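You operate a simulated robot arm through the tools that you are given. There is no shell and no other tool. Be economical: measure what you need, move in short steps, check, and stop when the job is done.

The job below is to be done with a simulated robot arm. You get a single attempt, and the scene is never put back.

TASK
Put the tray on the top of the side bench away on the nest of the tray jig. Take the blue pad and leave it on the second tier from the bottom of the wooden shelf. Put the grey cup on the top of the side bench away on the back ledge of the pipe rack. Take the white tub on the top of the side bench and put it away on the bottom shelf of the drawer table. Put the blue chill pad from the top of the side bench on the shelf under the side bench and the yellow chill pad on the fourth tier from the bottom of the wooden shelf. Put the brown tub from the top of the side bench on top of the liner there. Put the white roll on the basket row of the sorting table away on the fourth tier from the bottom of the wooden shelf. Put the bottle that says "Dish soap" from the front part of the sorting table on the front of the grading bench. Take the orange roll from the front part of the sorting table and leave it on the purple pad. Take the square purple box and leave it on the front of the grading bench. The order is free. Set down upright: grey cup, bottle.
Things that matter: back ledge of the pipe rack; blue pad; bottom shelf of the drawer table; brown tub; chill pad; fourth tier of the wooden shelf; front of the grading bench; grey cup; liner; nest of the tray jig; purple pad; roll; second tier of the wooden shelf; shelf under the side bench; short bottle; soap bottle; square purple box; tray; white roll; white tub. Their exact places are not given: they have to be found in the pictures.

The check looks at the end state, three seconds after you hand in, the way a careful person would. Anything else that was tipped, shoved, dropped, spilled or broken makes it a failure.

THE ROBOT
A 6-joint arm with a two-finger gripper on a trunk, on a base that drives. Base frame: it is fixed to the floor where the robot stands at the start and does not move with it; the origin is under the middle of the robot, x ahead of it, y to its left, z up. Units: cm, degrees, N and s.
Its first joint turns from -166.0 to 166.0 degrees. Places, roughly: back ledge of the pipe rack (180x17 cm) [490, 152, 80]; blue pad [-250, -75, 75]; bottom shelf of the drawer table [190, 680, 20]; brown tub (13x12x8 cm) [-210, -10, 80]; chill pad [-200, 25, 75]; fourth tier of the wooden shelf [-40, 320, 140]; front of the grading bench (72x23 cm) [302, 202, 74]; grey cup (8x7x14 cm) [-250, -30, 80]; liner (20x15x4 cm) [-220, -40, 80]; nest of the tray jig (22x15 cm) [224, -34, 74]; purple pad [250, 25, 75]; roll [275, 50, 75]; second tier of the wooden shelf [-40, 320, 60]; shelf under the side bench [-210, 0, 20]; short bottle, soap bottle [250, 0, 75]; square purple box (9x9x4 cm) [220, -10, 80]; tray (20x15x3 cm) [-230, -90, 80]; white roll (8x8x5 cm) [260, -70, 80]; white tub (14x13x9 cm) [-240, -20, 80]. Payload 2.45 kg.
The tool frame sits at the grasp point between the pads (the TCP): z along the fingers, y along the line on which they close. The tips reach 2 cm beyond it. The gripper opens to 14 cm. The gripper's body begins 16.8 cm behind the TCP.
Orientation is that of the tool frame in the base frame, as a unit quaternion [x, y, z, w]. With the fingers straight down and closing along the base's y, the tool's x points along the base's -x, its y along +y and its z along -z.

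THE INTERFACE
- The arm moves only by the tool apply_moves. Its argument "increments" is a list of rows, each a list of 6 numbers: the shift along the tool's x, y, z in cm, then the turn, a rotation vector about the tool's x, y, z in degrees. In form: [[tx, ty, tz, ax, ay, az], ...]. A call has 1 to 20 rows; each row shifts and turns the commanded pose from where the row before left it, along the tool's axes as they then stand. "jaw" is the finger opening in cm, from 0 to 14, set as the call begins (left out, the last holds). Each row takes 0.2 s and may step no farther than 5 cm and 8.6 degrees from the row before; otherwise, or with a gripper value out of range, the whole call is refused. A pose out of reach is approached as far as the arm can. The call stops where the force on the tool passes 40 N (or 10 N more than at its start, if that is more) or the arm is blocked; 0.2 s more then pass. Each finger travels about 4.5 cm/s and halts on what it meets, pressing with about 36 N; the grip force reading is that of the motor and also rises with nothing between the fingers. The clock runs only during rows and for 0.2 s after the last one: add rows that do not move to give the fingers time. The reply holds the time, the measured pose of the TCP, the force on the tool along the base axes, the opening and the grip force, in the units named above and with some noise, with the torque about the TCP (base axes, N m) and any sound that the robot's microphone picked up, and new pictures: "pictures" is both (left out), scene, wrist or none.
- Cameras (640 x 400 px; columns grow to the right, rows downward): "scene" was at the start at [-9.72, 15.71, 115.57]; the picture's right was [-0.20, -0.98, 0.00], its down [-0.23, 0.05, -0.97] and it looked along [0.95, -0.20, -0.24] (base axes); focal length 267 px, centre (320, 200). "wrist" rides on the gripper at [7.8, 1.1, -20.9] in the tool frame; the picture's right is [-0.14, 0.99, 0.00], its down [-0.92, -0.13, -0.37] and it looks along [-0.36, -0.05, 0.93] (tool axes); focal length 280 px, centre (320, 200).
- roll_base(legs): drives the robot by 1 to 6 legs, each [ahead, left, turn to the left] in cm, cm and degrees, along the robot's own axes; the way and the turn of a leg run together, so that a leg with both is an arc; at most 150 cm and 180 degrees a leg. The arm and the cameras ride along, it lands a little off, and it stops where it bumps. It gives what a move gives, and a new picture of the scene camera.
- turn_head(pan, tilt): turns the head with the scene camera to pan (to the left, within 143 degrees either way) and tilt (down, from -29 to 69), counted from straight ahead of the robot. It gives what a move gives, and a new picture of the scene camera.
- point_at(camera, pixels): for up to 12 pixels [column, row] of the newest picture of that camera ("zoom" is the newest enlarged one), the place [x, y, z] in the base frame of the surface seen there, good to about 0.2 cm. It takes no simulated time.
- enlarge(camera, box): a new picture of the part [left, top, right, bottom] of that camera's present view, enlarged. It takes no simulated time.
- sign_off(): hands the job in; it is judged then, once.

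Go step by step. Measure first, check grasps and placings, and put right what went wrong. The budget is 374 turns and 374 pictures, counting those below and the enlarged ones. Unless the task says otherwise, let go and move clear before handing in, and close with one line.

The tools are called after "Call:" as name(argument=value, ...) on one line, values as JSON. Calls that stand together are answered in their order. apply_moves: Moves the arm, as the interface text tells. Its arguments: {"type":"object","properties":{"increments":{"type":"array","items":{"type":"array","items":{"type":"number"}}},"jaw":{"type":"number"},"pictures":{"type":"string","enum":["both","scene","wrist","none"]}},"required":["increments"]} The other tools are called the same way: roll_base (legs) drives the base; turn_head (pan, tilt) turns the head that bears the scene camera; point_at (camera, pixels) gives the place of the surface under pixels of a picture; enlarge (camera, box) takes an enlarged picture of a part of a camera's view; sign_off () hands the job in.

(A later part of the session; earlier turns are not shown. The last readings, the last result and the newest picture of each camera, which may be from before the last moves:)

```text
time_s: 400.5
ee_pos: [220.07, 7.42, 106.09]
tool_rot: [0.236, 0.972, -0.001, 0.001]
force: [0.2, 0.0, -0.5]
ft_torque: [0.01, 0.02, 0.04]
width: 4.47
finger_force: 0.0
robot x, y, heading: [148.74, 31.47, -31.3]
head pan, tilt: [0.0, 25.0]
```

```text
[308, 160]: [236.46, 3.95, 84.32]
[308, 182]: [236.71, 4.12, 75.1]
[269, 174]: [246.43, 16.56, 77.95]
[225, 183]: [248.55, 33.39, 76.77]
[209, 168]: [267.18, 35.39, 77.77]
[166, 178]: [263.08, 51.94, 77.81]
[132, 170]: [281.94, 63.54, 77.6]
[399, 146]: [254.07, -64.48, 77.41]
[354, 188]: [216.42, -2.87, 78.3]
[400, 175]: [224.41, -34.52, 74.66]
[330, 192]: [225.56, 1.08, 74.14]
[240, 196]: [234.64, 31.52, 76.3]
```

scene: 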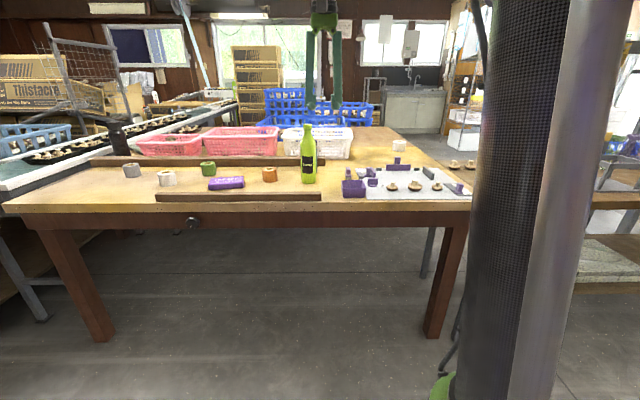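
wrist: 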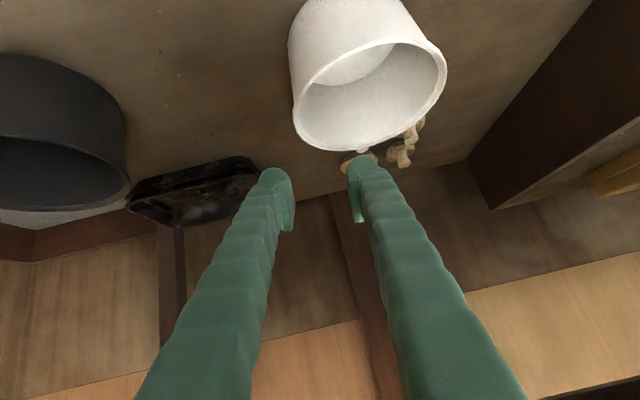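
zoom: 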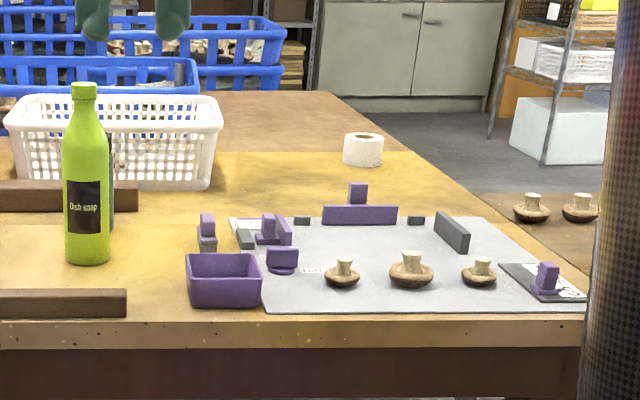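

Identified: "Dish soap" is the light green bottle, orange roll (269,174), purple pad (225,183), purple box (354,188), white roll (399,146). Drive closer.

Call:
roll_base(legs=[[32, 0, 0.8]])

Call:
turn_head(pan=0, tilt=35)

Call:
apply_moves(increments=[[0, 0, 0, 0, 0, 0]], jaw=9, pictures="wrist")

```text
time_s: 402.6
ee_pos: [247.86, -9.09, 106.02]
tool_rot: [0.234, 0.972, 0.0, 0.001]
force: [-0.3, -0.1, 0.2]
ft_torque: [-0.01, 0.03, -0.01]
width: 4.49
finger_force: 0.0
robot x, y, heading: [176.26, 15.06, -30.9]
head pan, tilt: [0.0, 25.0]
```

scene: 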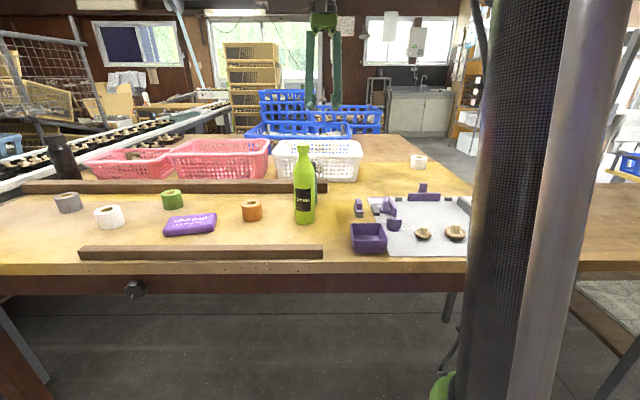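

```text
time_s: 403.4
ee_pos: [247.89, -8.96, 106.15]
tool_rot: [0.233, 0.972, 0.0, 0.001]
force: [0.1, -0.1, -1.2]
ft_torque: [-0.03, 0.0, -0.01]
width: 4.51
finger_force: 0.1
robot x, y, heading: [176.39, 14.93, -31.0]
head pan, tilt: [0.0, 35.0]
```

scene: 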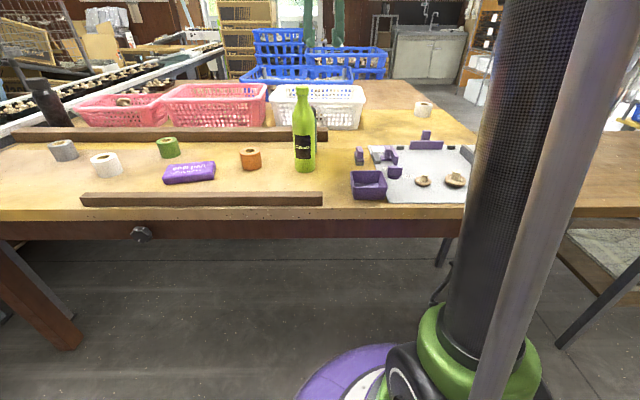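

```text
time_s: 403.8
ee_pos: [247.91, -9.09, 106.12]
tool_rot: [0.233, 0.973, -0.001, 0.001]
force: [0.5, 0.0, -0.5]
ft_torque: [0.01, 0.01, -0.01]
width: 7.95
finger_force: 0.0
robot x, y, heading: [176.51, 14.62, -31.3]
head pan, tilt: [0.0, 35.0]
```

wrist: 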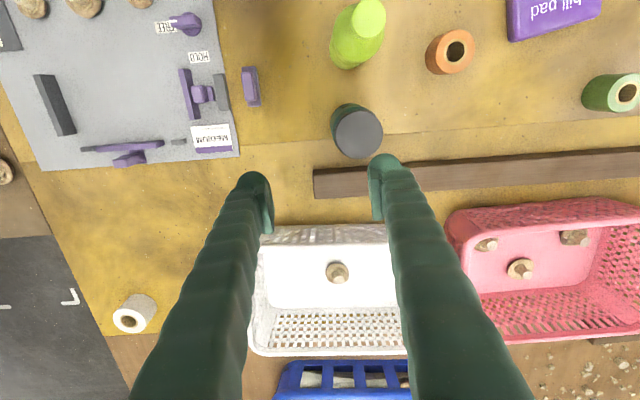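

Great overhead view. Measure the orange roll, pad and bottles.

Call:
point_at(camera="wrist", pixels=[[436, 48], [474, 50], [455, 33], [455, 70], [530, 10], [360, 20], [372, 15], [358, 130], [134, 315], [250, 87]])

```text
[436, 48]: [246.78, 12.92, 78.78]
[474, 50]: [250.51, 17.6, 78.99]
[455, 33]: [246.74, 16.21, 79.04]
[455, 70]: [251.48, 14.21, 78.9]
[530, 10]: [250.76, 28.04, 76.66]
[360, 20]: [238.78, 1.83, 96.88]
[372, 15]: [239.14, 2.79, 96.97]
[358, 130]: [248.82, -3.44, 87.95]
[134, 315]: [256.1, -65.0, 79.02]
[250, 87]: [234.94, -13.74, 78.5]
```

Orange roll centre (248.8,15.3), top 79. Move over it, then descend.

Call:
apply_moves(increments=[[2.05, 4.42, 0, 0, 0, 0], [2.05, 4.42, 0, 0, 0, 0], [2.05, 4.42, 0, 0, 0, 0], [2.05, 4.42, 0, 0, 0, 0], [2.05, 4.42, 0, 0, 0, 0], [0, 0, 5, 0, 0, 0], [0, 0, 5, 0, 0, 0], [0, 0, 5, 0, 0, 0]], pictures="wrist")

```text
time_s: 405.6
ee_pos: [249.01, 15.13, 90.99]
tool_rot: [0.233, 0.972, -0.001, 0.001]
force: [-1.1, 0.1, -0.7]
ft_torque: [-0.04, -0.06, 0.04]
width: 9.03
finger_force: 0.1
robot x, y, heading: [176.06, 15.15, -31.1]
head pan, tilt: [0.0, 35.0]
```

wrist: 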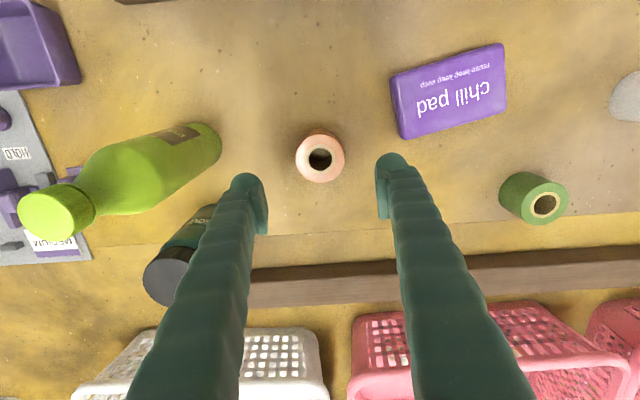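

Centred. Descend to z 77, grip and lift.

Call:
apply_moves(increments=[[0, 0, 5, 0, 0, 0], [0, 0, 5, 0, 0, 0], [0, 0, 4, 0, 0, 0]], pictures="none")

Call:
apply_moves(increments=[[0, 0, 0, 0, 0, 0], [0, 0, 0, 0, 0, 0], [0, 0, 0, 0, 0, 0], [0, 0, 0, 0, 0, 0]], jaw=3, pictures="none")

Call:
apply_moves(increments=[[0, 0, -4, 0, 0, 0], [0, 0, -4, 0, 0, 0], [0, 0, -4, 0, 0, 0]], pictures="wrist")

Call:
point_at(camera="wrist", pixels=[[400, 90], [405, 135], [495, 50], [505, 95], [450, 95]])

```text
time_s: 406.4
ee_pos: [248.71, 15.23, 77.1]
tool_rot: [0.233, 0.972, -0.001, 0.001]
force: [-0.4, -0.5, -0.1]
ft_torque: [-0.02, -0.02, 0.02]
width: 9.02
finger_force: 0.1
robot x, y, heading: [176.17, 14.83, -31.4]
head pan, tilt: [0.0, 35.0]
```

```text
time_s: 407.4
ee_pos: [248.61, 15.27, 77.09]
tool_rot: [0.233, 0.972, -0.001, 0.001]
force: [0.6, 0.8, -0.2]
ft_torque: [-0.03, 0.03, -0.04]
width: 6.07
finger_force: 36.5
robot x, y, heading: [176.34, 14.8, -31.1]
head pan, tilt: [0.0, 35.0]
```

```text
time_s: 408.1
ee_pos: [248.76, 15.23, 89.39]
tool_rot: [0.233, 0.972, -0.001, 0.001]
force: [-0.7, -0.1, -0.3]
ft_torque: [-0.03, 0.0, 0.03]
width: 6.06
finger_force: 35.9
robot x, y, heading: [176.2, 14.81, -31.1]
head pan, tilt: [0.0, 35.0]
```

wrist: 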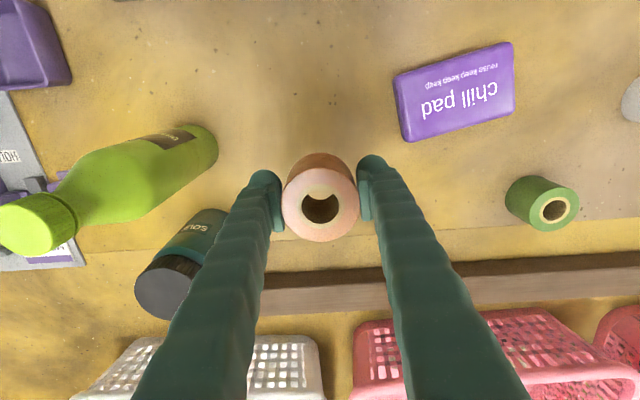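

```text
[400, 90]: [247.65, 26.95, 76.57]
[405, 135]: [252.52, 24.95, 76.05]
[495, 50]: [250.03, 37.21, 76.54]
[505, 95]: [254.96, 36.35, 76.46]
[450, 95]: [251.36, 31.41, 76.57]
```

Pad centre (251.3,31.4), top 76.6. Carry the roll over it and lower.

Call:
apply_moves(increments=[[1.28, 3.9, 0, 0, 0, 0], [1.28, 3.9, 0, 0, 0, 0], [1.28, 3.9, 0, 0, 0, 0], [1.28, 3.9, 0, 0, 0, 0], [0, 0, 4.5, 0, 0, 0], [0, 0, 4.5, 0, 0, 0]], pictures="both")

```text
time_s: 409.6
ee_pos: [251.64, 31.15, 80.2]
tool_rot: [0.234, 0.972, -0.001, 0.001]
force: [-0.8, -0.1, -1.2]
ft_torque: [0.0, -0.01, 0.0]
width: 6.06
finger_force: 35.7
robot x, y, heading: [176.7, 14.86, -31.1]
head pan, tilt: [0.0, 35.0]
```

scene: 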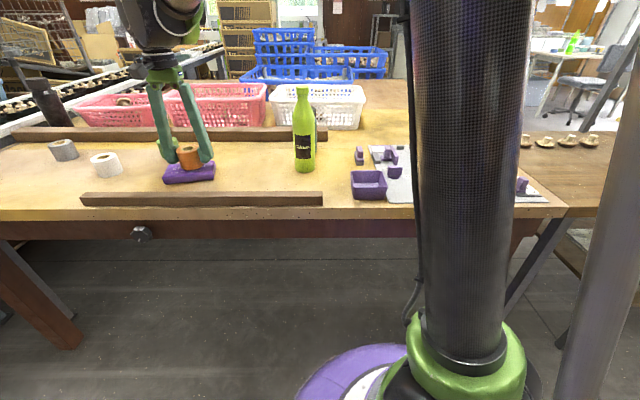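
wrist: 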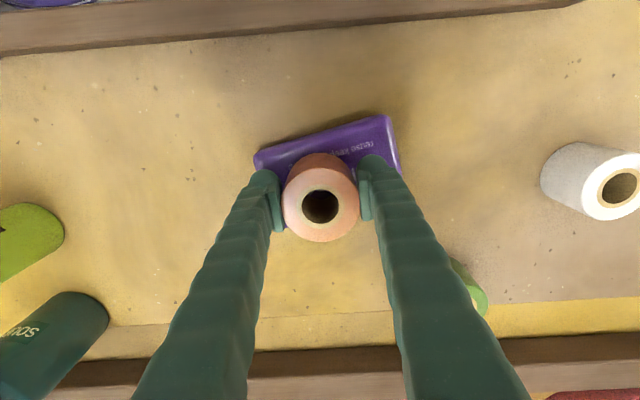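

Aligned by coordinates. Lower to contact.

Call:
apply_moves(increments=[[0, 0, 0.4, 0, 0, 0], [0, 0, 0.15, 0, 0, 0], [0, 0, 0.15, 0, 0, 0]], pictures="none")

```text
time_s: 410.3
ee_pos: [251.54, 31.2, 79.78]
tool_rot: [0.235, 0.972, 0.0, 0.001]
force: [-4.0, -2.1, 17.2]
ft_torque: [0.14, 0.37, 0.06]
width: 6.08
finger_force: 36.2
robot x, y, heading: [176.48, 14.62, -31.1]
head pan, tilt: [0.0, 35.0]
stopped in row 3: the force on the tool passed its limit at 47 N (the readings are from after the stop); the commanded pose is now the measured one
```

Contact made. Release and rise.

Call:
apply_moves(increments=[[0, 0, -0.1, 0, 0, 0], [0, 0, 0, 0, 0, 0], [0, 0, 0, 0, 0, 0], [0, 0, 0, 0, 0, 0], [0, 0, -4, 0, 0, 0], [0, 0, -4, 0, 0, 0], [0, 0, -4, 0, 0, 0], [0, 0, -4, 0, 0, 0]], jaw=9, pictures="both")

```text
time_s: 412.1
ee_pos: [251.61, 31.06, 96.06]
tool_rot: [0.234, 0.972, -0.001, 0.002]
force: [-0.5, 0.4, 0.7]
ft_torque: [-0.01, 0.01, 0.01]
width: 9.01
finger_force: 0.1
robot x, y, heading: [176.16, 14.73, -30.8]
head pan, tilt: [0.0, 35.0]
```

scene: 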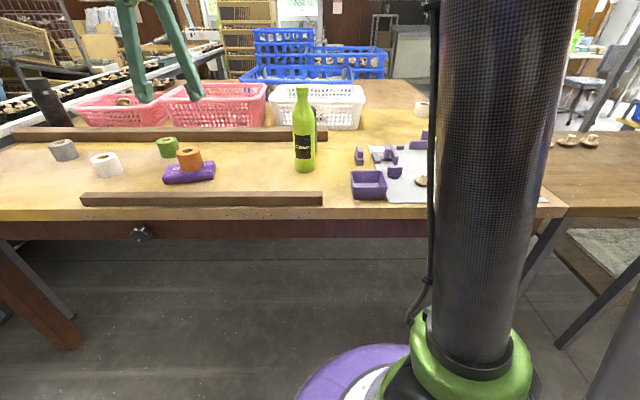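
wrist: 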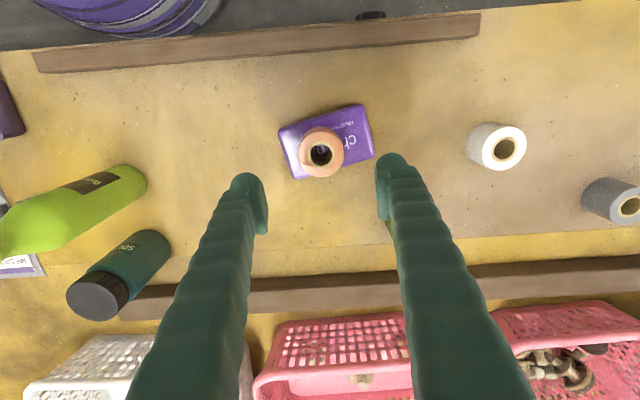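

Orange roll is on the purple pad. Next the Dish soap bottle: raise to z 106 and move above it (239.2,2.3).

Call:
apply_moves(increments=[[0, 0, -5, 0, 0, 0], [0, 0, -5, 0, 0, 0], [-0.29, -4.47, 0, 0, 0, 0], [-0.29, -4.47, 0, 0, 0, 0], [-0.29, -4.47, 0, 0, 0, 0], [-0.29, -4.47, 0, 0, 0, 0], [-0.29, -4.47, 0, 0, 0, 0], [-0.29, -4.47, 0, 0, 0, 0], [-0.29, -4.47, 0, 0, 0, 0]], jaw=12, pictures="wrist")

Call:
enlarge(camera="scene", box=[280, 70, 340, 180])

```text
time_s: 414.1
ee_pos: [239.14, 2.26, 105.96]
tool_rot: [0.233, 0.973, -0.001, 0.002]
force: [0.3, -0.1, 0.1]
ft_torque: [-0.03, 0.03, 0.0]
width: 12.0
finger_force: 0.1
robot x, y, heading: [176.23, 15.24, -31.1]
head pan, tilt: [0.0, 35.0]
```

wrist: 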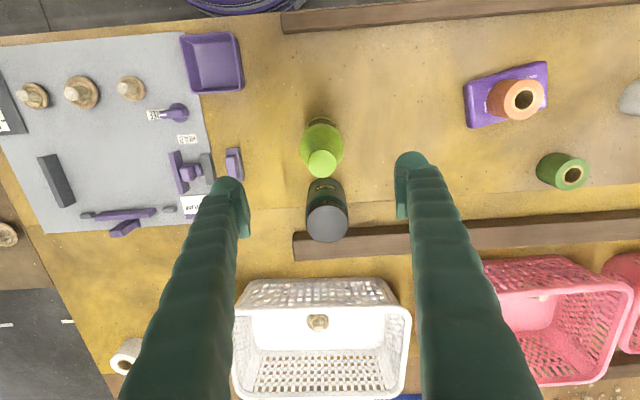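

```text
3.64 times, centred on (310, 125) of scene
```

zoom: 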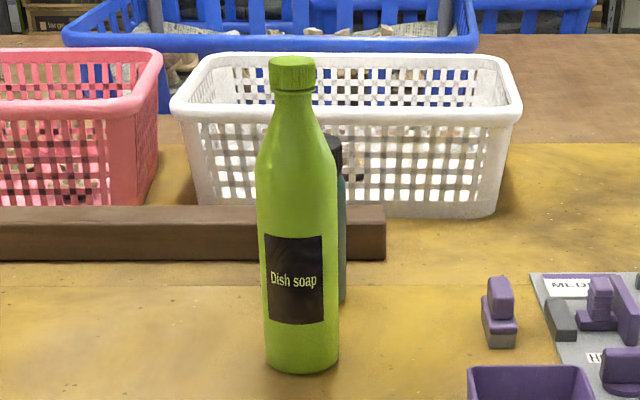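

Label confirmed. Verify the cap position.

Call:
point_at(camera="wrist", pixels=[[321, 163], [310, 165], [333, 165], [321, 152], [306, 140], [338, 140]])

```text
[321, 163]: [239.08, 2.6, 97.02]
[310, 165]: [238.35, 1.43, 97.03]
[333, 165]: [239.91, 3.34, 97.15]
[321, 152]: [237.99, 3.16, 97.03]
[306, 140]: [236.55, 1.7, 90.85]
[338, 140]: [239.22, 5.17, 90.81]
```

On axis. Descend to z 86 and close.

Call:
apply_moves(increments=[[0, 0, 5, 0, 0, 0], [0, 0, 5, 0, 0, 0], [0, 0, 5, 0, 0, 0], [0, 0, 5, 0, 0, 0]], pictures="none")

Call:
apply_moves(increments=[[0, 0, 0, 0, 0, 0], [0, 0, 0, 0, 0, 0], [0, 0, 0, 0, 0, 0], [0, 0, 0, 0, 0, 0], [0, 0, 0, 0, 0, 0]], jaw=4, pictures="none")

Call:
apply_moves(increments=[[0, 0, -3, 0, 0, 0], [0, 0, -5, 0, 0, 0], [0, 0, -5, 0, 0, 0], [0, 0, -5, 0, 0, 0]], pictures="scene")

```text
time_s: 415.1
ee_pos: [239.18, 2.37, 86.18]
tool_rot: [0.235, 0.972, 0.0, 0.002]
force: [0.1, -0.8, 0.2]
ft_torque: [0.03, -0.02, -0.01]
width: 12.0
finger_force: 0.1
robot x, y, heading: [176.33, 14.71, -30.9]
head pan, tilt: [0.0, 35.0]
```

```text
time_s: 416.3
ee_pos: [239.13, 2.54, 86.23]
tool_rot: [0.235, 0.972, -0.001, 0.001]
force: [0.1, 0.6, -0.4]
ft_torque: [-0.03, 0.03, -0.01]
width: 6.09
finger_force: 36.5
robot x, y, heading: [176.35, 14.92, -31.0]
head pan, tilt: [0.0, 35.0]
```

```text
time_s: 417.3
ee_pos: [239.23, 2.53, 104.12]
tool_rot: [0.234, 0.972, 0.0, 0.001]
force: [-0.4, 0.0, -3.3]
ft_torque: [-0.02, 0.01, 0.03]
width: 6.07
finger_force: 36.5
robot x, y, heading: [176.33, 14.33, -31.0]
head pan, tilt: [0.0, 35.0]
```

scene: 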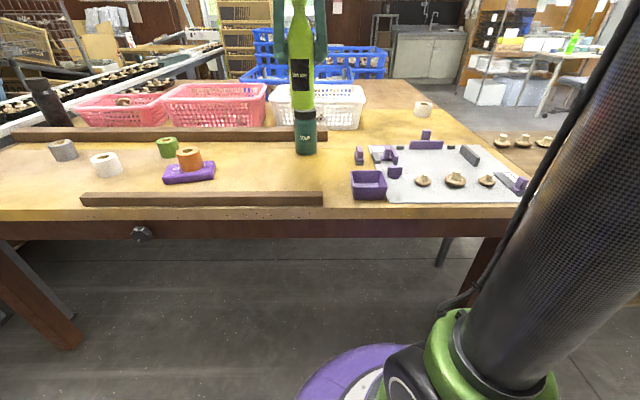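

Bottle lifted. Back off 45 and drive left along to the grading bench.

Call:
roll_base(legs=[[-46, 0, 0], [0, 110, 0], [0, 100, 0]])

Call:
turn_head(pan=0, tilt=35)

```text
time_s: 430.1
ee_pos: [310.73, 202.67, 104.08]
tool_rot: [0.248, 0.969, 0.0, 0.001]
force: [0.2, -0.1, -3.7]
ft_torque: [0.02, -0.02, -0.02]
width: 6.08
finger_force: 36.3
robot x, y, heading: [247.92, 216.98, -32.7]
head pan, tilt: [0.0, 35.0]
```

scene: 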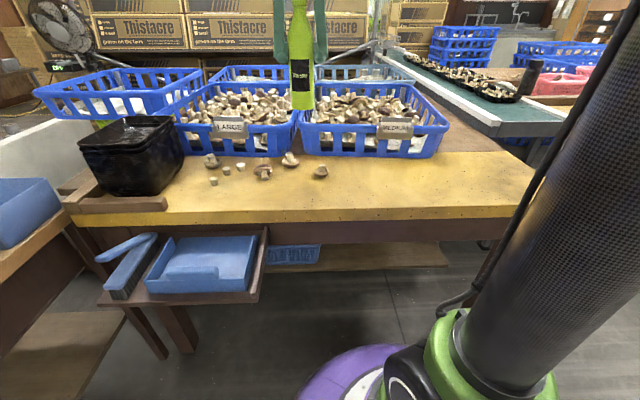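

```text
time_s: 430.7
ee_pos: [310.73, 202.74, 103.88]
tool_rot: [0.248, 0.969, 0.0, 0.002]
force: [-0.3, -0.4, -2.7]
ft_torque: [-0.02, 0.01, 0.02]
width: 6.07
finger_force: 36.1
robot x, y, heading: [248.48, 216.77, -32.6]
head pan, tilt: [0.0, 35.0]
```

scene: 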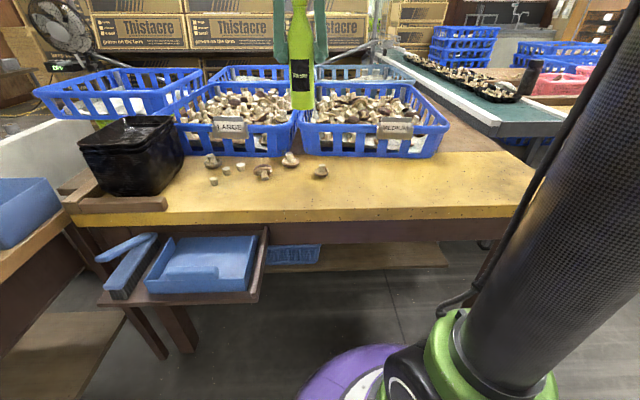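

The yellow front strip of the grading bench is visible. Measure candidate spots.

Call:
point_at(camera="scene", pixels=[[360, 205], [380, 185], [380, 162], [450, 180], [450, 205], [500, 180], [320, 172], [200, 205], [300, 212], [430, 155], [525, 205]])

```text
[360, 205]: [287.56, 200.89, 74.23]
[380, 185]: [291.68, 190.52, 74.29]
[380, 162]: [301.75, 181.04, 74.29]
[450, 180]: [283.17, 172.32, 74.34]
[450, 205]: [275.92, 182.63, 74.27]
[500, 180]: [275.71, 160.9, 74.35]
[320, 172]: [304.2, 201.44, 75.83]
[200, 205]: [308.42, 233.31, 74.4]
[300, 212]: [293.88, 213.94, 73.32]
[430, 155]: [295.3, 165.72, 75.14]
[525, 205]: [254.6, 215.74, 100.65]
```

Bottle target (293.2,190.9). Move there and lower close.

Call:
apply_moves(increments=[[1.93, -3.76, 0, 0, 0, 0], [1.93, -3.76, 0, 0, 0, 0], [1.93, -3.76, 0, 0, 0, 0], [1.93, -3.76, 0, 0, 0, 0], [1.93, -3.76, 0, 0, 0, 0], [0, 0, 5, 0, 0, 0], [0, 0, 5, 0, 0, 0], [0, 0, 5, 0, 0, 0], [0, 0, 1.8, 0, 0, 0]], pictures="scene")

```text
time_s: 432.7
ee_pos: [293.4, 190.87, 87.28]
tool_rot: [0.248, 0.969, 0.0, 0.002]
force: [-0.4, -0.3, -4.1]
ft_torque: [0.05, -0.03, -0.03]
width: 6.07
finger_force: 35.6
robot x, y, heading: [248.24, 216.78, -32.8]
head pan, tilt: [0.0, 35.0]
```

scene: 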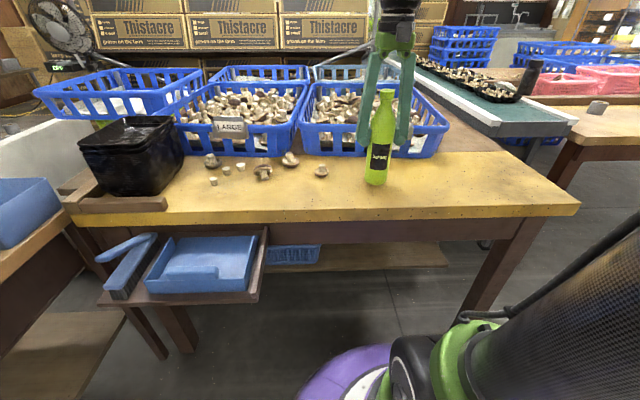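

Call:
apply_moves(increments=[[0, 0, 0.6, 0, 0, 0], [0, 0, 0.2, 0, 0, 0], [0, 0, 0.15, 0, 0, 0]], pictures="none")

```text
time_s: 433.5
ee_pos: [293.32, 191.03, 86.28]
tool_rot: [0.248, 0.969, 0.0, 0.001]
force: [1.2, -1.3, 5.4]
ft_torque: [-0.08, -0.05, -0.01]
width: 6.06
finger_force: 35.6
robot x, y, heading: [248.2, 216.51, -32.9]
head pan, tilt: [0.0, 35.0]
```

Bottle touches the bench (5 N). Release and rise clear.

Call:
apply_moves(increments=[[0, 0, 0, 0, 0, 0], [0, 0, 0, 0, 0, 0], [0, 0, 0, 0, 0, 0], [0, 0, 0, 0, 0, 0], [0, 0, -5, 0, 0, 0], [0, 0, -5, 0, 0, 0], [0, 0, -5, 0, 0, 0], [0, 0, -5, 0, 0, 0]], jaw=12, pictures="scene")

```text
time_s: 435.3
ee_pos: [293.19, 190.77, 106.23]
tool_rot: [0.248, 0.969, -0.001, 0.002]
force: [-0.7, -0.1, -0.7]
ft_torque: [-0.03, -0.01, -0.02]
width: 11.98
finger_force: 0.1
robot x, y, heading: [248.04, 216.58, -32.8]
head pan, tilt: [0.0, 35.0]
```

scene: 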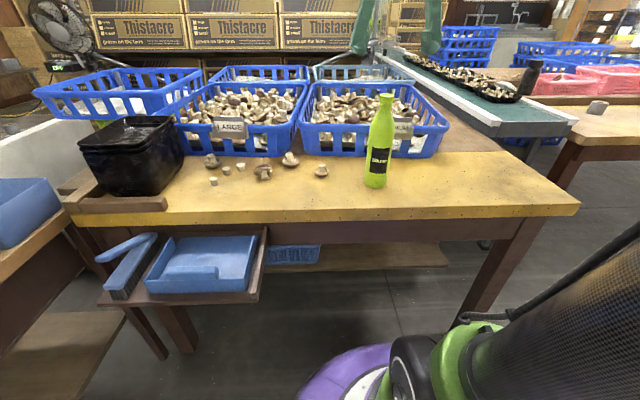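

Bottle stands on the grading bench. Return to the sorting table for the purple box.

Call:
roll_base(legs=[[-6, 0, 2], [0, -105, 0], [0, -110, 0], [36, 0, 0]])

Call:
apply_moves(increments=[[0, 0, 0, 0, 0, 0]], pictures="wrist")

```text
time_s: 448.5
ee_pos: [207.05, -7.42, 106.02]
tool_rot: [0.235, 0.972, 0.0, 0.001]
force: [-0.2, -0.4, 0.6]
ft_torque: [-0.05, 0.02, 0.0]
width: 12.0
finger_force: 0.0
robot x, y, heading: [161.32, 17.62, -30.8]
head pan, tilt: [0.0, 35.0]
```

scene: 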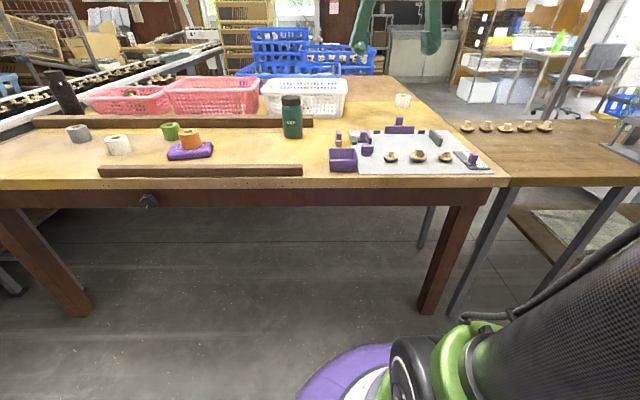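

```text
time_s: 448.9
ee_pos: [207.02, -7.33, 106.12]
tool_rot: [0.234, 0.972, 0.0, 0.001]
force: [-0.2, -0.2, 1.2]
ft_torque: [-0.02, -0.02, 0.0]
width: 12.03
finger_force: 0.0
robot x, y, heading: [161.5, 17.56, -31.1]
head pan, tilt: [0.0, 35.0]
```

wrist: 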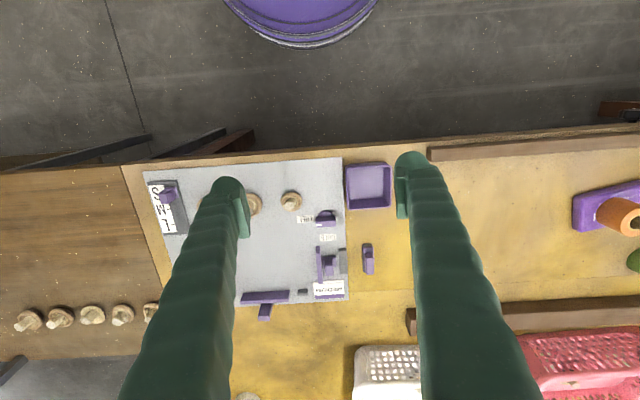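

Measure the purple box and surroundings.

Call:
point_at(camera="wrist", pixels=[[348, 168], [387, 165], [389, 204], [351, 208], [369, 186], [340, 187], [327, 217], [368, 255]])

Call:
enlarge(camera="wrist", box=[140, 130, 400, 330])

```text
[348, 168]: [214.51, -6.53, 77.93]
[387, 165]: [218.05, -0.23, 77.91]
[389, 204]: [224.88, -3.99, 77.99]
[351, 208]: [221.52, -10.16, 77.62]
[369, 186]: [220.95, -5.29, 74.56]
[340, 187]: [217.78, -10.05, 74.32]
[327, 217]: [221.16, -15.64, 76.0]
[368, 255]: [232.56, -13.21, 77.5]
```

```text
2.00 times, centred on (270, 230) of wrist
```

zoom: 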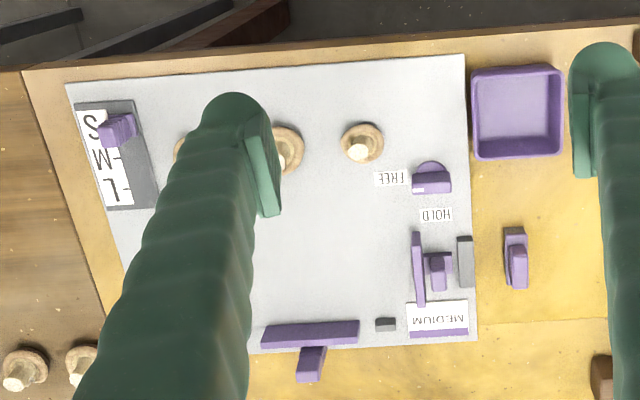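

Box centre (219.7,-5.2). Move over it and descend.

Call:
apply_moves(increments=[[-3.45, 2.55, 0, 0, 0, 0], [-3.45, 2.55, 0, 0, 0, 0], [-3.45, 2.55, 0, 0, 0, 0], [0, 0, 5, 0, 0, 0], [0, 0, 5, 0, 0, 0], [0, 0, 5, 0, 0, 0]], jaw=11, pictures="wrist")

```text
time_s: 450.3
ee_pos: [219.66, -5.25, 91.31]
tool_rot: [0.234, 0.972, 0.0, 0.002]
force: [-0.2, -0.4, -1.0]
ft_torque: [0.02, 0.01, 0.03]
width: 11.0
finger_force: 0.0
robot x, y, heading: [161.27, 17.04, -31.0]
head pan, tilt: [0.0, 35.0]
```

wrist: 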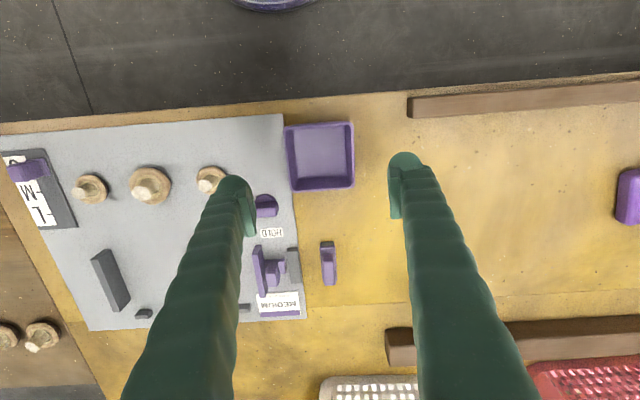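

Clear of neighbours. Descend, grip, lift.

Call:
apply_moves(increments=[[0, 0, 5, 0, 0, 0], [0, 0, 5, 0, 0, 0], [0, 0, 4.2, 0, 0, 0]], pictures="none")

Call:
apply_moves(increments=[[0, 0, 0, 0, 0, 0], [0, 0, 0, 0, 0, 0], [0, 0, 0, 0, 0, 0]], jaw=6, pictures="none")

Call:
apply_moves(increments=[[0, 0, -3, 0, 0, 0], [0, 0, -5, 0, 0, 0], [0, 0, -5, 0, 0, 0], [0, 0, -5, 0, 0, 0], [0, 0, -5, 0, 0, 0]], pictures="wrist")

```text
time_s: 451.1
ee_pos: [219.66, -5.17, 76.76]
tool_rot: [0.234, 0.972, 0.0, 0.002]
force: [0.1, 0.4, -0.4]
ft_torque: [0.01, 0.01, -0.03]
width: 11.03
finger_force: 0.1
robot x, y, heading: [161.08, 17.42, -31.0]
head pan, tilt: [0.0, 35.0]
```

```text
time_s: 451.9
ee_pos: [219.7, -5.17, 76.87]
tool_rot: [0.234, 0.972, 0.0, 0.001]
force: [0.1, -0.4, 0.3]
ft_torque: [0.04, 0.02, 0.0]
width: 8.82
finger_force: 35.7
robot x, y, heading: [161.71, 17.26, -31.2]
head pan, tilt: [0.0, 35.0]
```

```text
time_s: 453.1
ee_pos: [219.53, -5.21, 99.98]
tool_rot: [0.235, 0.972, 0.0, 0.002]
force: [-0.5, 0.0, -0.2]
ft_torque: [0.0, -0.02, 0.0]
width: 8.8
finger_force: 36.5
robot x, y, heading: [161.46, 17.41, -30.7]
head pan, tilt: [0.0, 35.0]
```

wrist: 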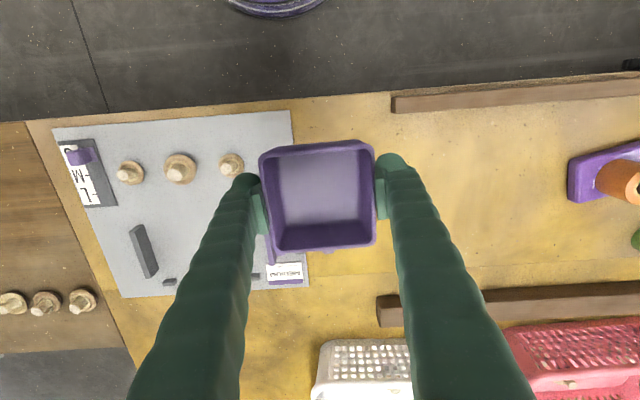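

Box held. Drive to the grading bench.

Call:
roll_base(legs=[[-34, 0, 0], [0, 105, 0], [0, 100, 0]])

Call:
turn_head(pan=0, tilt=36)

```text
time_s: 465.2
ee_pos: [299.91, 184.18, 99.87]
tool_rot: [0.249, 0.969, 0.0, 0.001]
force: [0.2, 0.2, -0.4]
ft_torque: [-0.01, 0.0, 0.0]
width: 8.55
finger_force: 35.9
robot x, y, heading: [242.75, 208.59, -32.9]
head pan, tilt: [0.0, 35.0]
```

scene: 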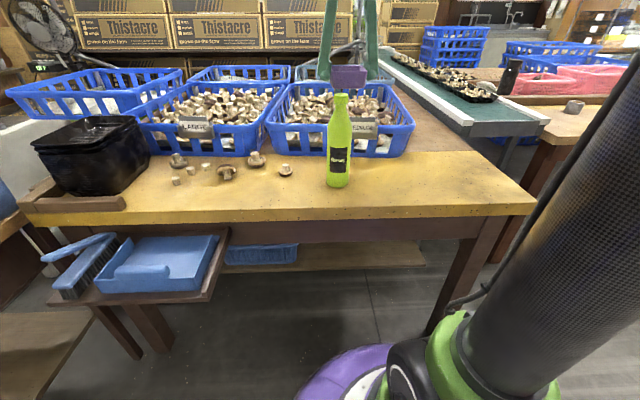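

```text
time_s: 465.8
ee_pos: [299.88, 184.31, 99.95]
tool_rot: [0.249, 0.968, -0.002, 0.002]
force: [0.1, 0.6, -0.6]
ft_torque: [-0.01, 0.01, -0.01]
width: 8.55
finger_force: 35.6
robot x, y, heading: [242.59, 208.61, -33.1]
head pan, tilt: [0.0, 36.0]
```

scene: 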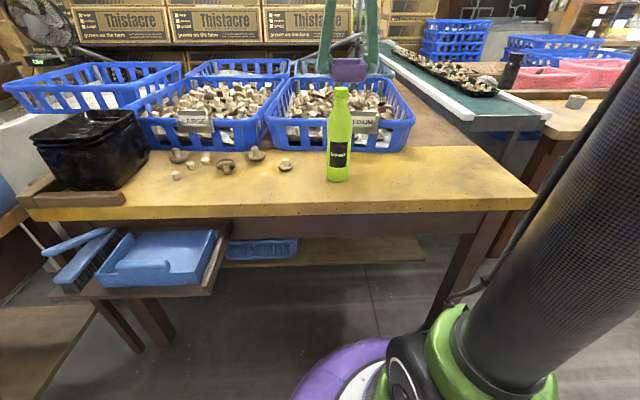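

Raise slightly to clear the bottle, then move right to (286.1,177).

Call:
apply_moves(increments=[[0, 0, -5, 0, 0, 0], [0, -4, 0, 0, 0, 0], [0, -4, 0, 0, 0, 0], [2.9, -2.5, 0, 0, 0, 0], [2.9, -2.5, 0, 0, 0, 0], [2.8, 0, 0, 0, 0, 0]], pictures="both")

```text
time_s: 467.2
ee_pos: [286.09, 176.86, 105.03]
tool_rot: [0.248, 0.969, 0.0, 0.002]
force: [0.6, -0.2, -0.8]
ft_torque: [0.02, -0.01, -0.05]
width: 8.58
finger_force: 36.6
robot x, y, heading: [242.62, 208.33, -32.9]
head pan, tilt: [0.0, 36.0]
```

scene: 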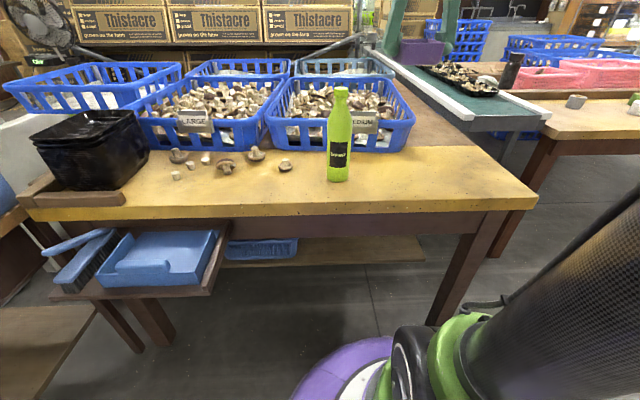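
wrist: 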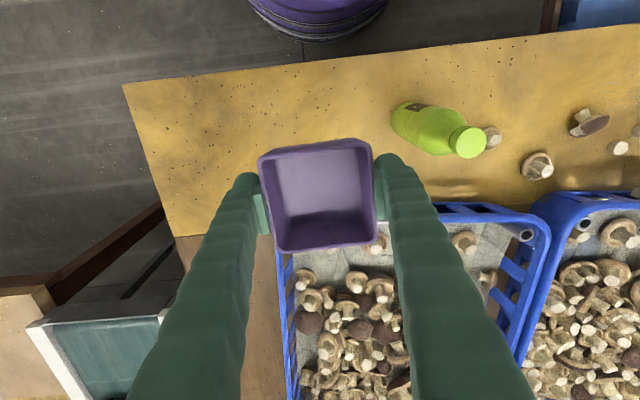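

Clear spot below. Lower to just above the bench.

Call:
apply_moves(increments=[[0, 0, 5, 0, 0, 0], [0, 0, 5, 0, 0, 0], [0, 0, 5, 0, 0, 0], [0, 0, 5, 0, 0, 0], [0, 0, 5, 0, 0, 0], [0, 0, 2.4, 0, 0, 0], [0, 0, 0.4, 0, 0, 0], [0, 0, 0.2, 0, 0, 0]], pictures="scene")

```text
time_s: 468.8
ee_pos: [286.28, 176.75, 77.09]
tool_rot: [0.249, 0.969, -0.001, 0.001]
force: [-3.1, 3.2, 19.2]
ft_torque: [0.19, 0.17, 0.02]
width: 8.54
finger_force: 35.9
robot x, y, heading: [242.67, 208.57, -33.0]
head pan, tilt: [0.0, 36.0]
stopped in row 8: the force on the tool passed its limit at 50 N (the readings are from after the stop); the commanded pose is now the measured one
```

scene: 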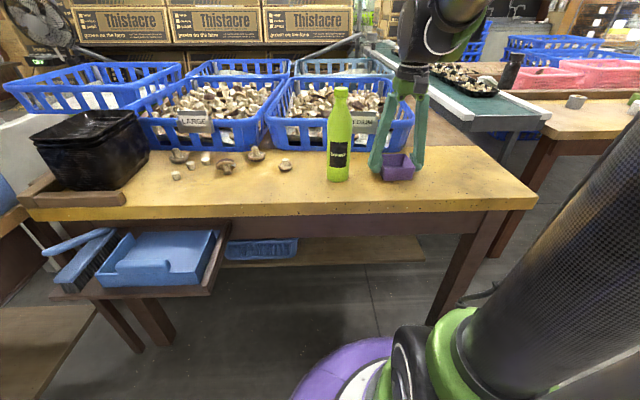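

Box is on the bench. Release (modest opening) and rise.

Call:
apply_moves(increments=[[0, 0, -0.1, 0, 0, 0], [0, 0, 0, 0, 0, 0], [0, 0, 0, 0, 0, 0], [0, 0, -4, 0, 0, 0], [0, 0, -5, 0, 0, 0], [0, 0, -5, 0, 0, 0], [0, 0, -5, 0, 0, 0], [0, 0, -5, 0, 0, 0], [0, 0, -5, 0, 0, 0]], jaw=10.5, pictures="scene")

```text
time_s: 470.8
ee_pos: [286.15, 176.74, 106.03]
tool_rot: [0.249, 0.969, -0.001, 0.002]
force: [0.9, 0.0, 1.0]
ft_torque: [-0.01, 0.02, 0.0]
width: 10.51
finger_force: 0.0
robot x, y, heading: [242.36, 208.62, -33.1]
head pan, tilt: [0.0, 36.0]
```

scene: 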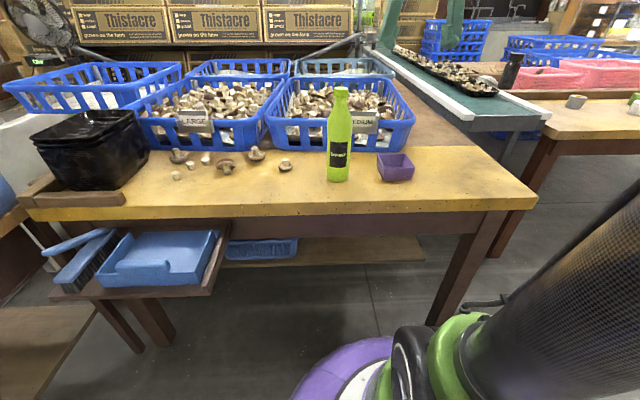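

Box placed next to the bottle. Now drive to the sorting table's right side for the white roll.

Call:
roll_base(legs=[[0, -115, 1.5], [0, -116, 1], [25, 0, 0]])

Call:
turn_head(pan=0, tilt=30)

```text
time_s: 483.9
ee_pos: [192.23, -35.71, 106.06]
tool_rot: [0.205, 0.979, 0.0, 0.002]
force: [1.1, 0.6, 0.5]
ft_torque: [0.0, 0.02, 0.01]
width: 10.52
finger_force: 0.1
robot x, y, heading: [145.72, -8.3, -27.4]
head pan, tilt: [0.0, 36.0]
```

scene: 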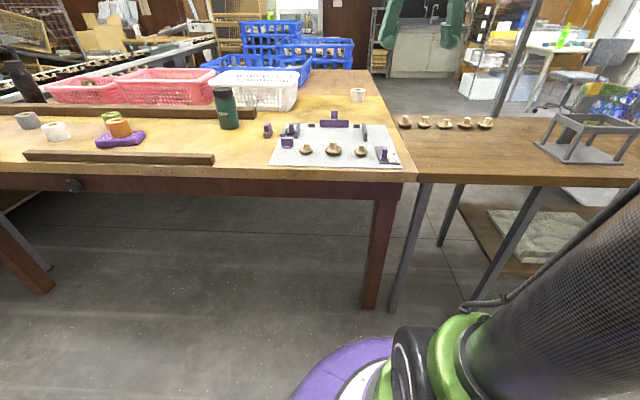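

```text
time_s: 484.6
ee_pos: [192.2, -35.86, 105.98]
tool_rot: [0.205, 0.979, -0.001, 0.001]
force: [-0.1, 0.8, 0.5]
ft_torque: [0.0, 0.01, 0.01]
width: 10.52
finger_force: 0.1
robot x, y, heading: [146.25, -7.86, -27.7]
head pan, tilt: [0.0, 30.0]
```

scene: 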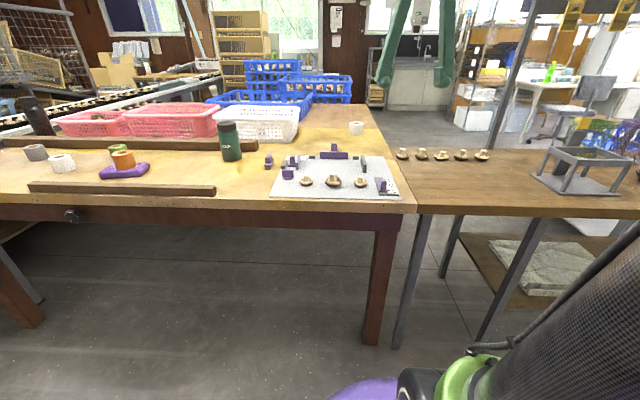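

Turn slightly, drive 15 forward, extend, and tilt the tool 48°.

Call:
roll_base(legs=[[15, 0, -3]])

Call:
apply_moves(increments=[[-5, 0, 0, 0, 0, 0], [-5, 0, 0, 0, 0, 0], [-5, 0, 0, 0, 0, 0], [-5, 0, 0, 0, 0, 0], [-5, 0, 0, 0, 0, 0], [0, 0, 0, 0, -8, 0], [0, 0, 0, 0, -8, 0], [0, 0, 0, 0, -8, 0], [0, 0, 0, 0, -8, 0], [0, 0, 0, 0, -8, 0], [0, 0, 0, 0, -8, 0]], pictures="wrist")

```text
time_s: 485.9
ee_pos: [203.65, -45.66, 106.01]
tool_rot: [0.232, 0.973, 0.0, 0.001]
force: [-0.4, 0.0, -0.7]
ft_torque: [-0.02, 0.0, -0.04]
width: 10.52
finger_force: 0.1
robot x, y, heading: [159.21, -15.88, -30.9]
head pan, tilt: [0.0, 30.0]
```

scene: 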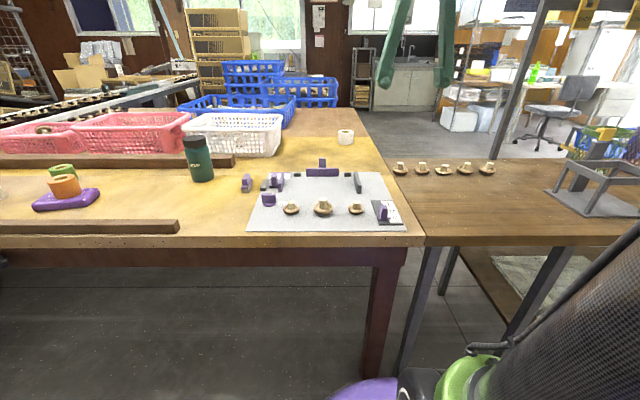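

```text
time_s: 488.3
ee_pos: [225.85, -57.1, 106.08]
tool_rot: [0.211, 0.888, -0.095, 0.397]
force: [0.2, -0.1, -1.0]
ft_torque: [0.0, -0.01, -0.02]
width: 10.53
finger_force: 0.1
robot x, y, heading: [158.76, -15.71, -31.1]
head pan, tilt: [0.0, 30.0]
```

wrist: 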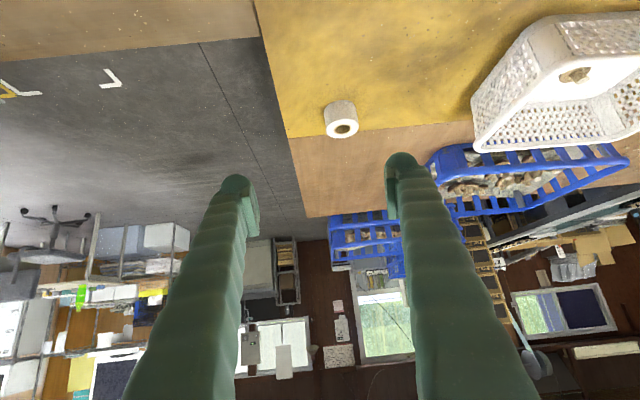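

Measure the roll.

Call:
point_at(camera="wrist", pixels=[[326, 126], [358, 126], [342, 137], [342, 119], [325, 110], [341, 108]])

```text
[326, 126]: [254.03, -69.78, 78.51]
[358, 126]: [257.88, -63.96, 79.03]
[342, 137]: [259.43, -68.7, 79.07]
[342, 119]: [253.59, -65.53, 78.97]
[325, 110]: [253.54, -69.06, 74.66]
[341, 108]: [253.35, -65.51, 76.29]
```

Roll centre (256.3,-67). Extend 31.6 forward, 4.9 left, then descend partway.

Call:
apply_moves(increments=[[-3.02, 0.7, 3.36, 0, 0, 0], [-3.02, 0.7, 3.36, 0, 0, 0], [-3.02, 0.7, 3.36, 0, 0, 0], [-3.02, 0.7, 3.36, 0, 0, 0], [-3.02, 0.7, 3.36, 0, 0, 0], [-3.02, 0.7, 3.36, 0, 0, 0], [-3.02, 0.7, 3.36, 0, 0, 0], [3.57, 0, 3.21, 0, 0, 0], [3.57, 0, 3.21, 0, 0, 0], [3.57, 0, 3.21, 0, 0, 0], [3.57, 0, 3.21, 0, 0, 0]], pictures="wrist")

```text
time_s: 490.7
ee_pos: [256.3, -66.81, 87.1]
tool_rot: [0.211, 0.888, -0.095, 0.397]
force: [-0.3, 0.6, -0.2]
ft_torque: [0.0, -0.03, -0.01]
width: 10.5
finger_force: 0.0
robot x, y, heading: [158.78, -15.7, -30.9]
head pan, tilt: [0.0, 30.0]
```

wrist: 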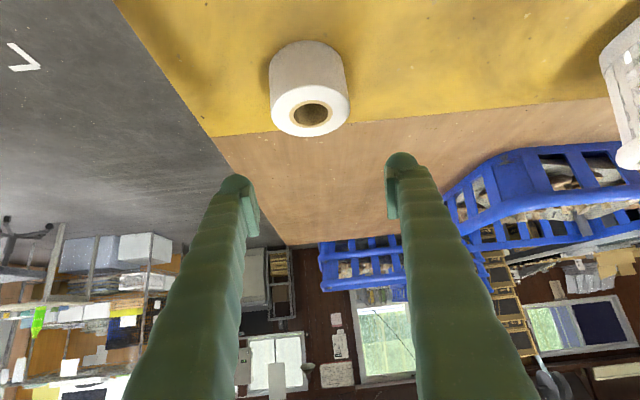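

Shift 0.8 right and descend 7 more.

Call:
apply_moves(increments=[[2.6, -0.8, 2.34, 0, 0, 0], [2.6, 0, 2.34, 0, 0, 0], [1.5, 0, 1.34, 0, 0, 0]], pictures="wrist")

```text
time_s: 491.5
ee_pos: [256.08, -67.75, 77.73]
tool_rot: [0.212, 0.888, -0.095, 0.397]
force: [0.2, -0.8, -0.3]
ft_torque: [0.01, -0.04, 0.01]
width: 10.5
finger_force: 0.1
robot x, y, heading: [159.24, -15.41, -30.7]
head pan, tilt: [0.0, 30.0]
```

wrist: 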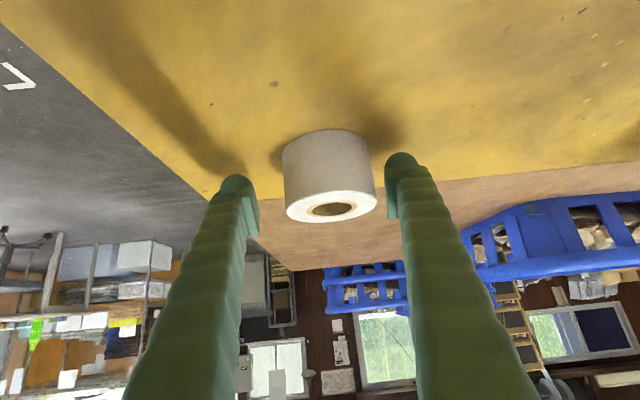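

Well placed. Lower 0.3, close, lift.

Call:
apply_moves(increments=[[0.22, 0, 0.2, 0, 0, 0], [0, 0, 0, 0, 0, 0], [0, 0, 0, 0, 0, 0], [0, 0, 0, 0, 0, 0], [0, 0, 0, 0, 0, 0]], jaw=4, pictures="none")

Call:
apply_moves(increments=[[-3, 0, -2.7, 0, 0, 0], [-3, 0, -2.7, 0, 0, 0], [-3, 0, -2.7, 0, 0, 0], [-3, 0, -2.7, 0, 0, 0], [-3, 0, -2.7, 0, 0, 0], [-3, 0, -2.7, 0, 0, 0], [-3, 0, -2.7, 0, 0, 0]], pictures="wrist")

```text
time_s: 492.7
ee_pos: [256.17, -67.86, 77.64]
tool_rot: [0.212, 0.889, -0.095, 0.396]
force: [0.7, -0.3, 1.1]
ft_torque: [-0.02, -0.02, 0.01]
width: 7.2
finger_force: 36.2
robot x, y, heading: [159.11, -15.4, -31.2]
head pan, tilt: [0.0, 30.0]
```

```text
time_s: 494.3
ee_pos: [255.94, -67.84, 105.88]
tool_rot: [0.211, 0.888, -0.095, 0.396]
force: [1.2, 0.5, -1.2]
ft_torque: [0.03, 0.02, -0.01]
width: 7.22
finger_force: 35.9
robot x, y, heading: [158.98, -15.69, -31.0]
head pan, tilt: [0.0, 30.0]
```

wrist: 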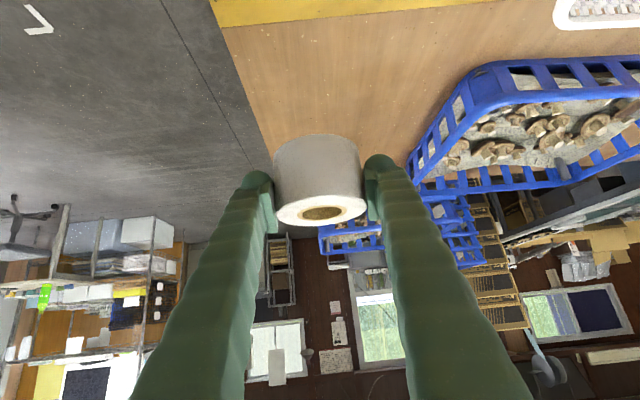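

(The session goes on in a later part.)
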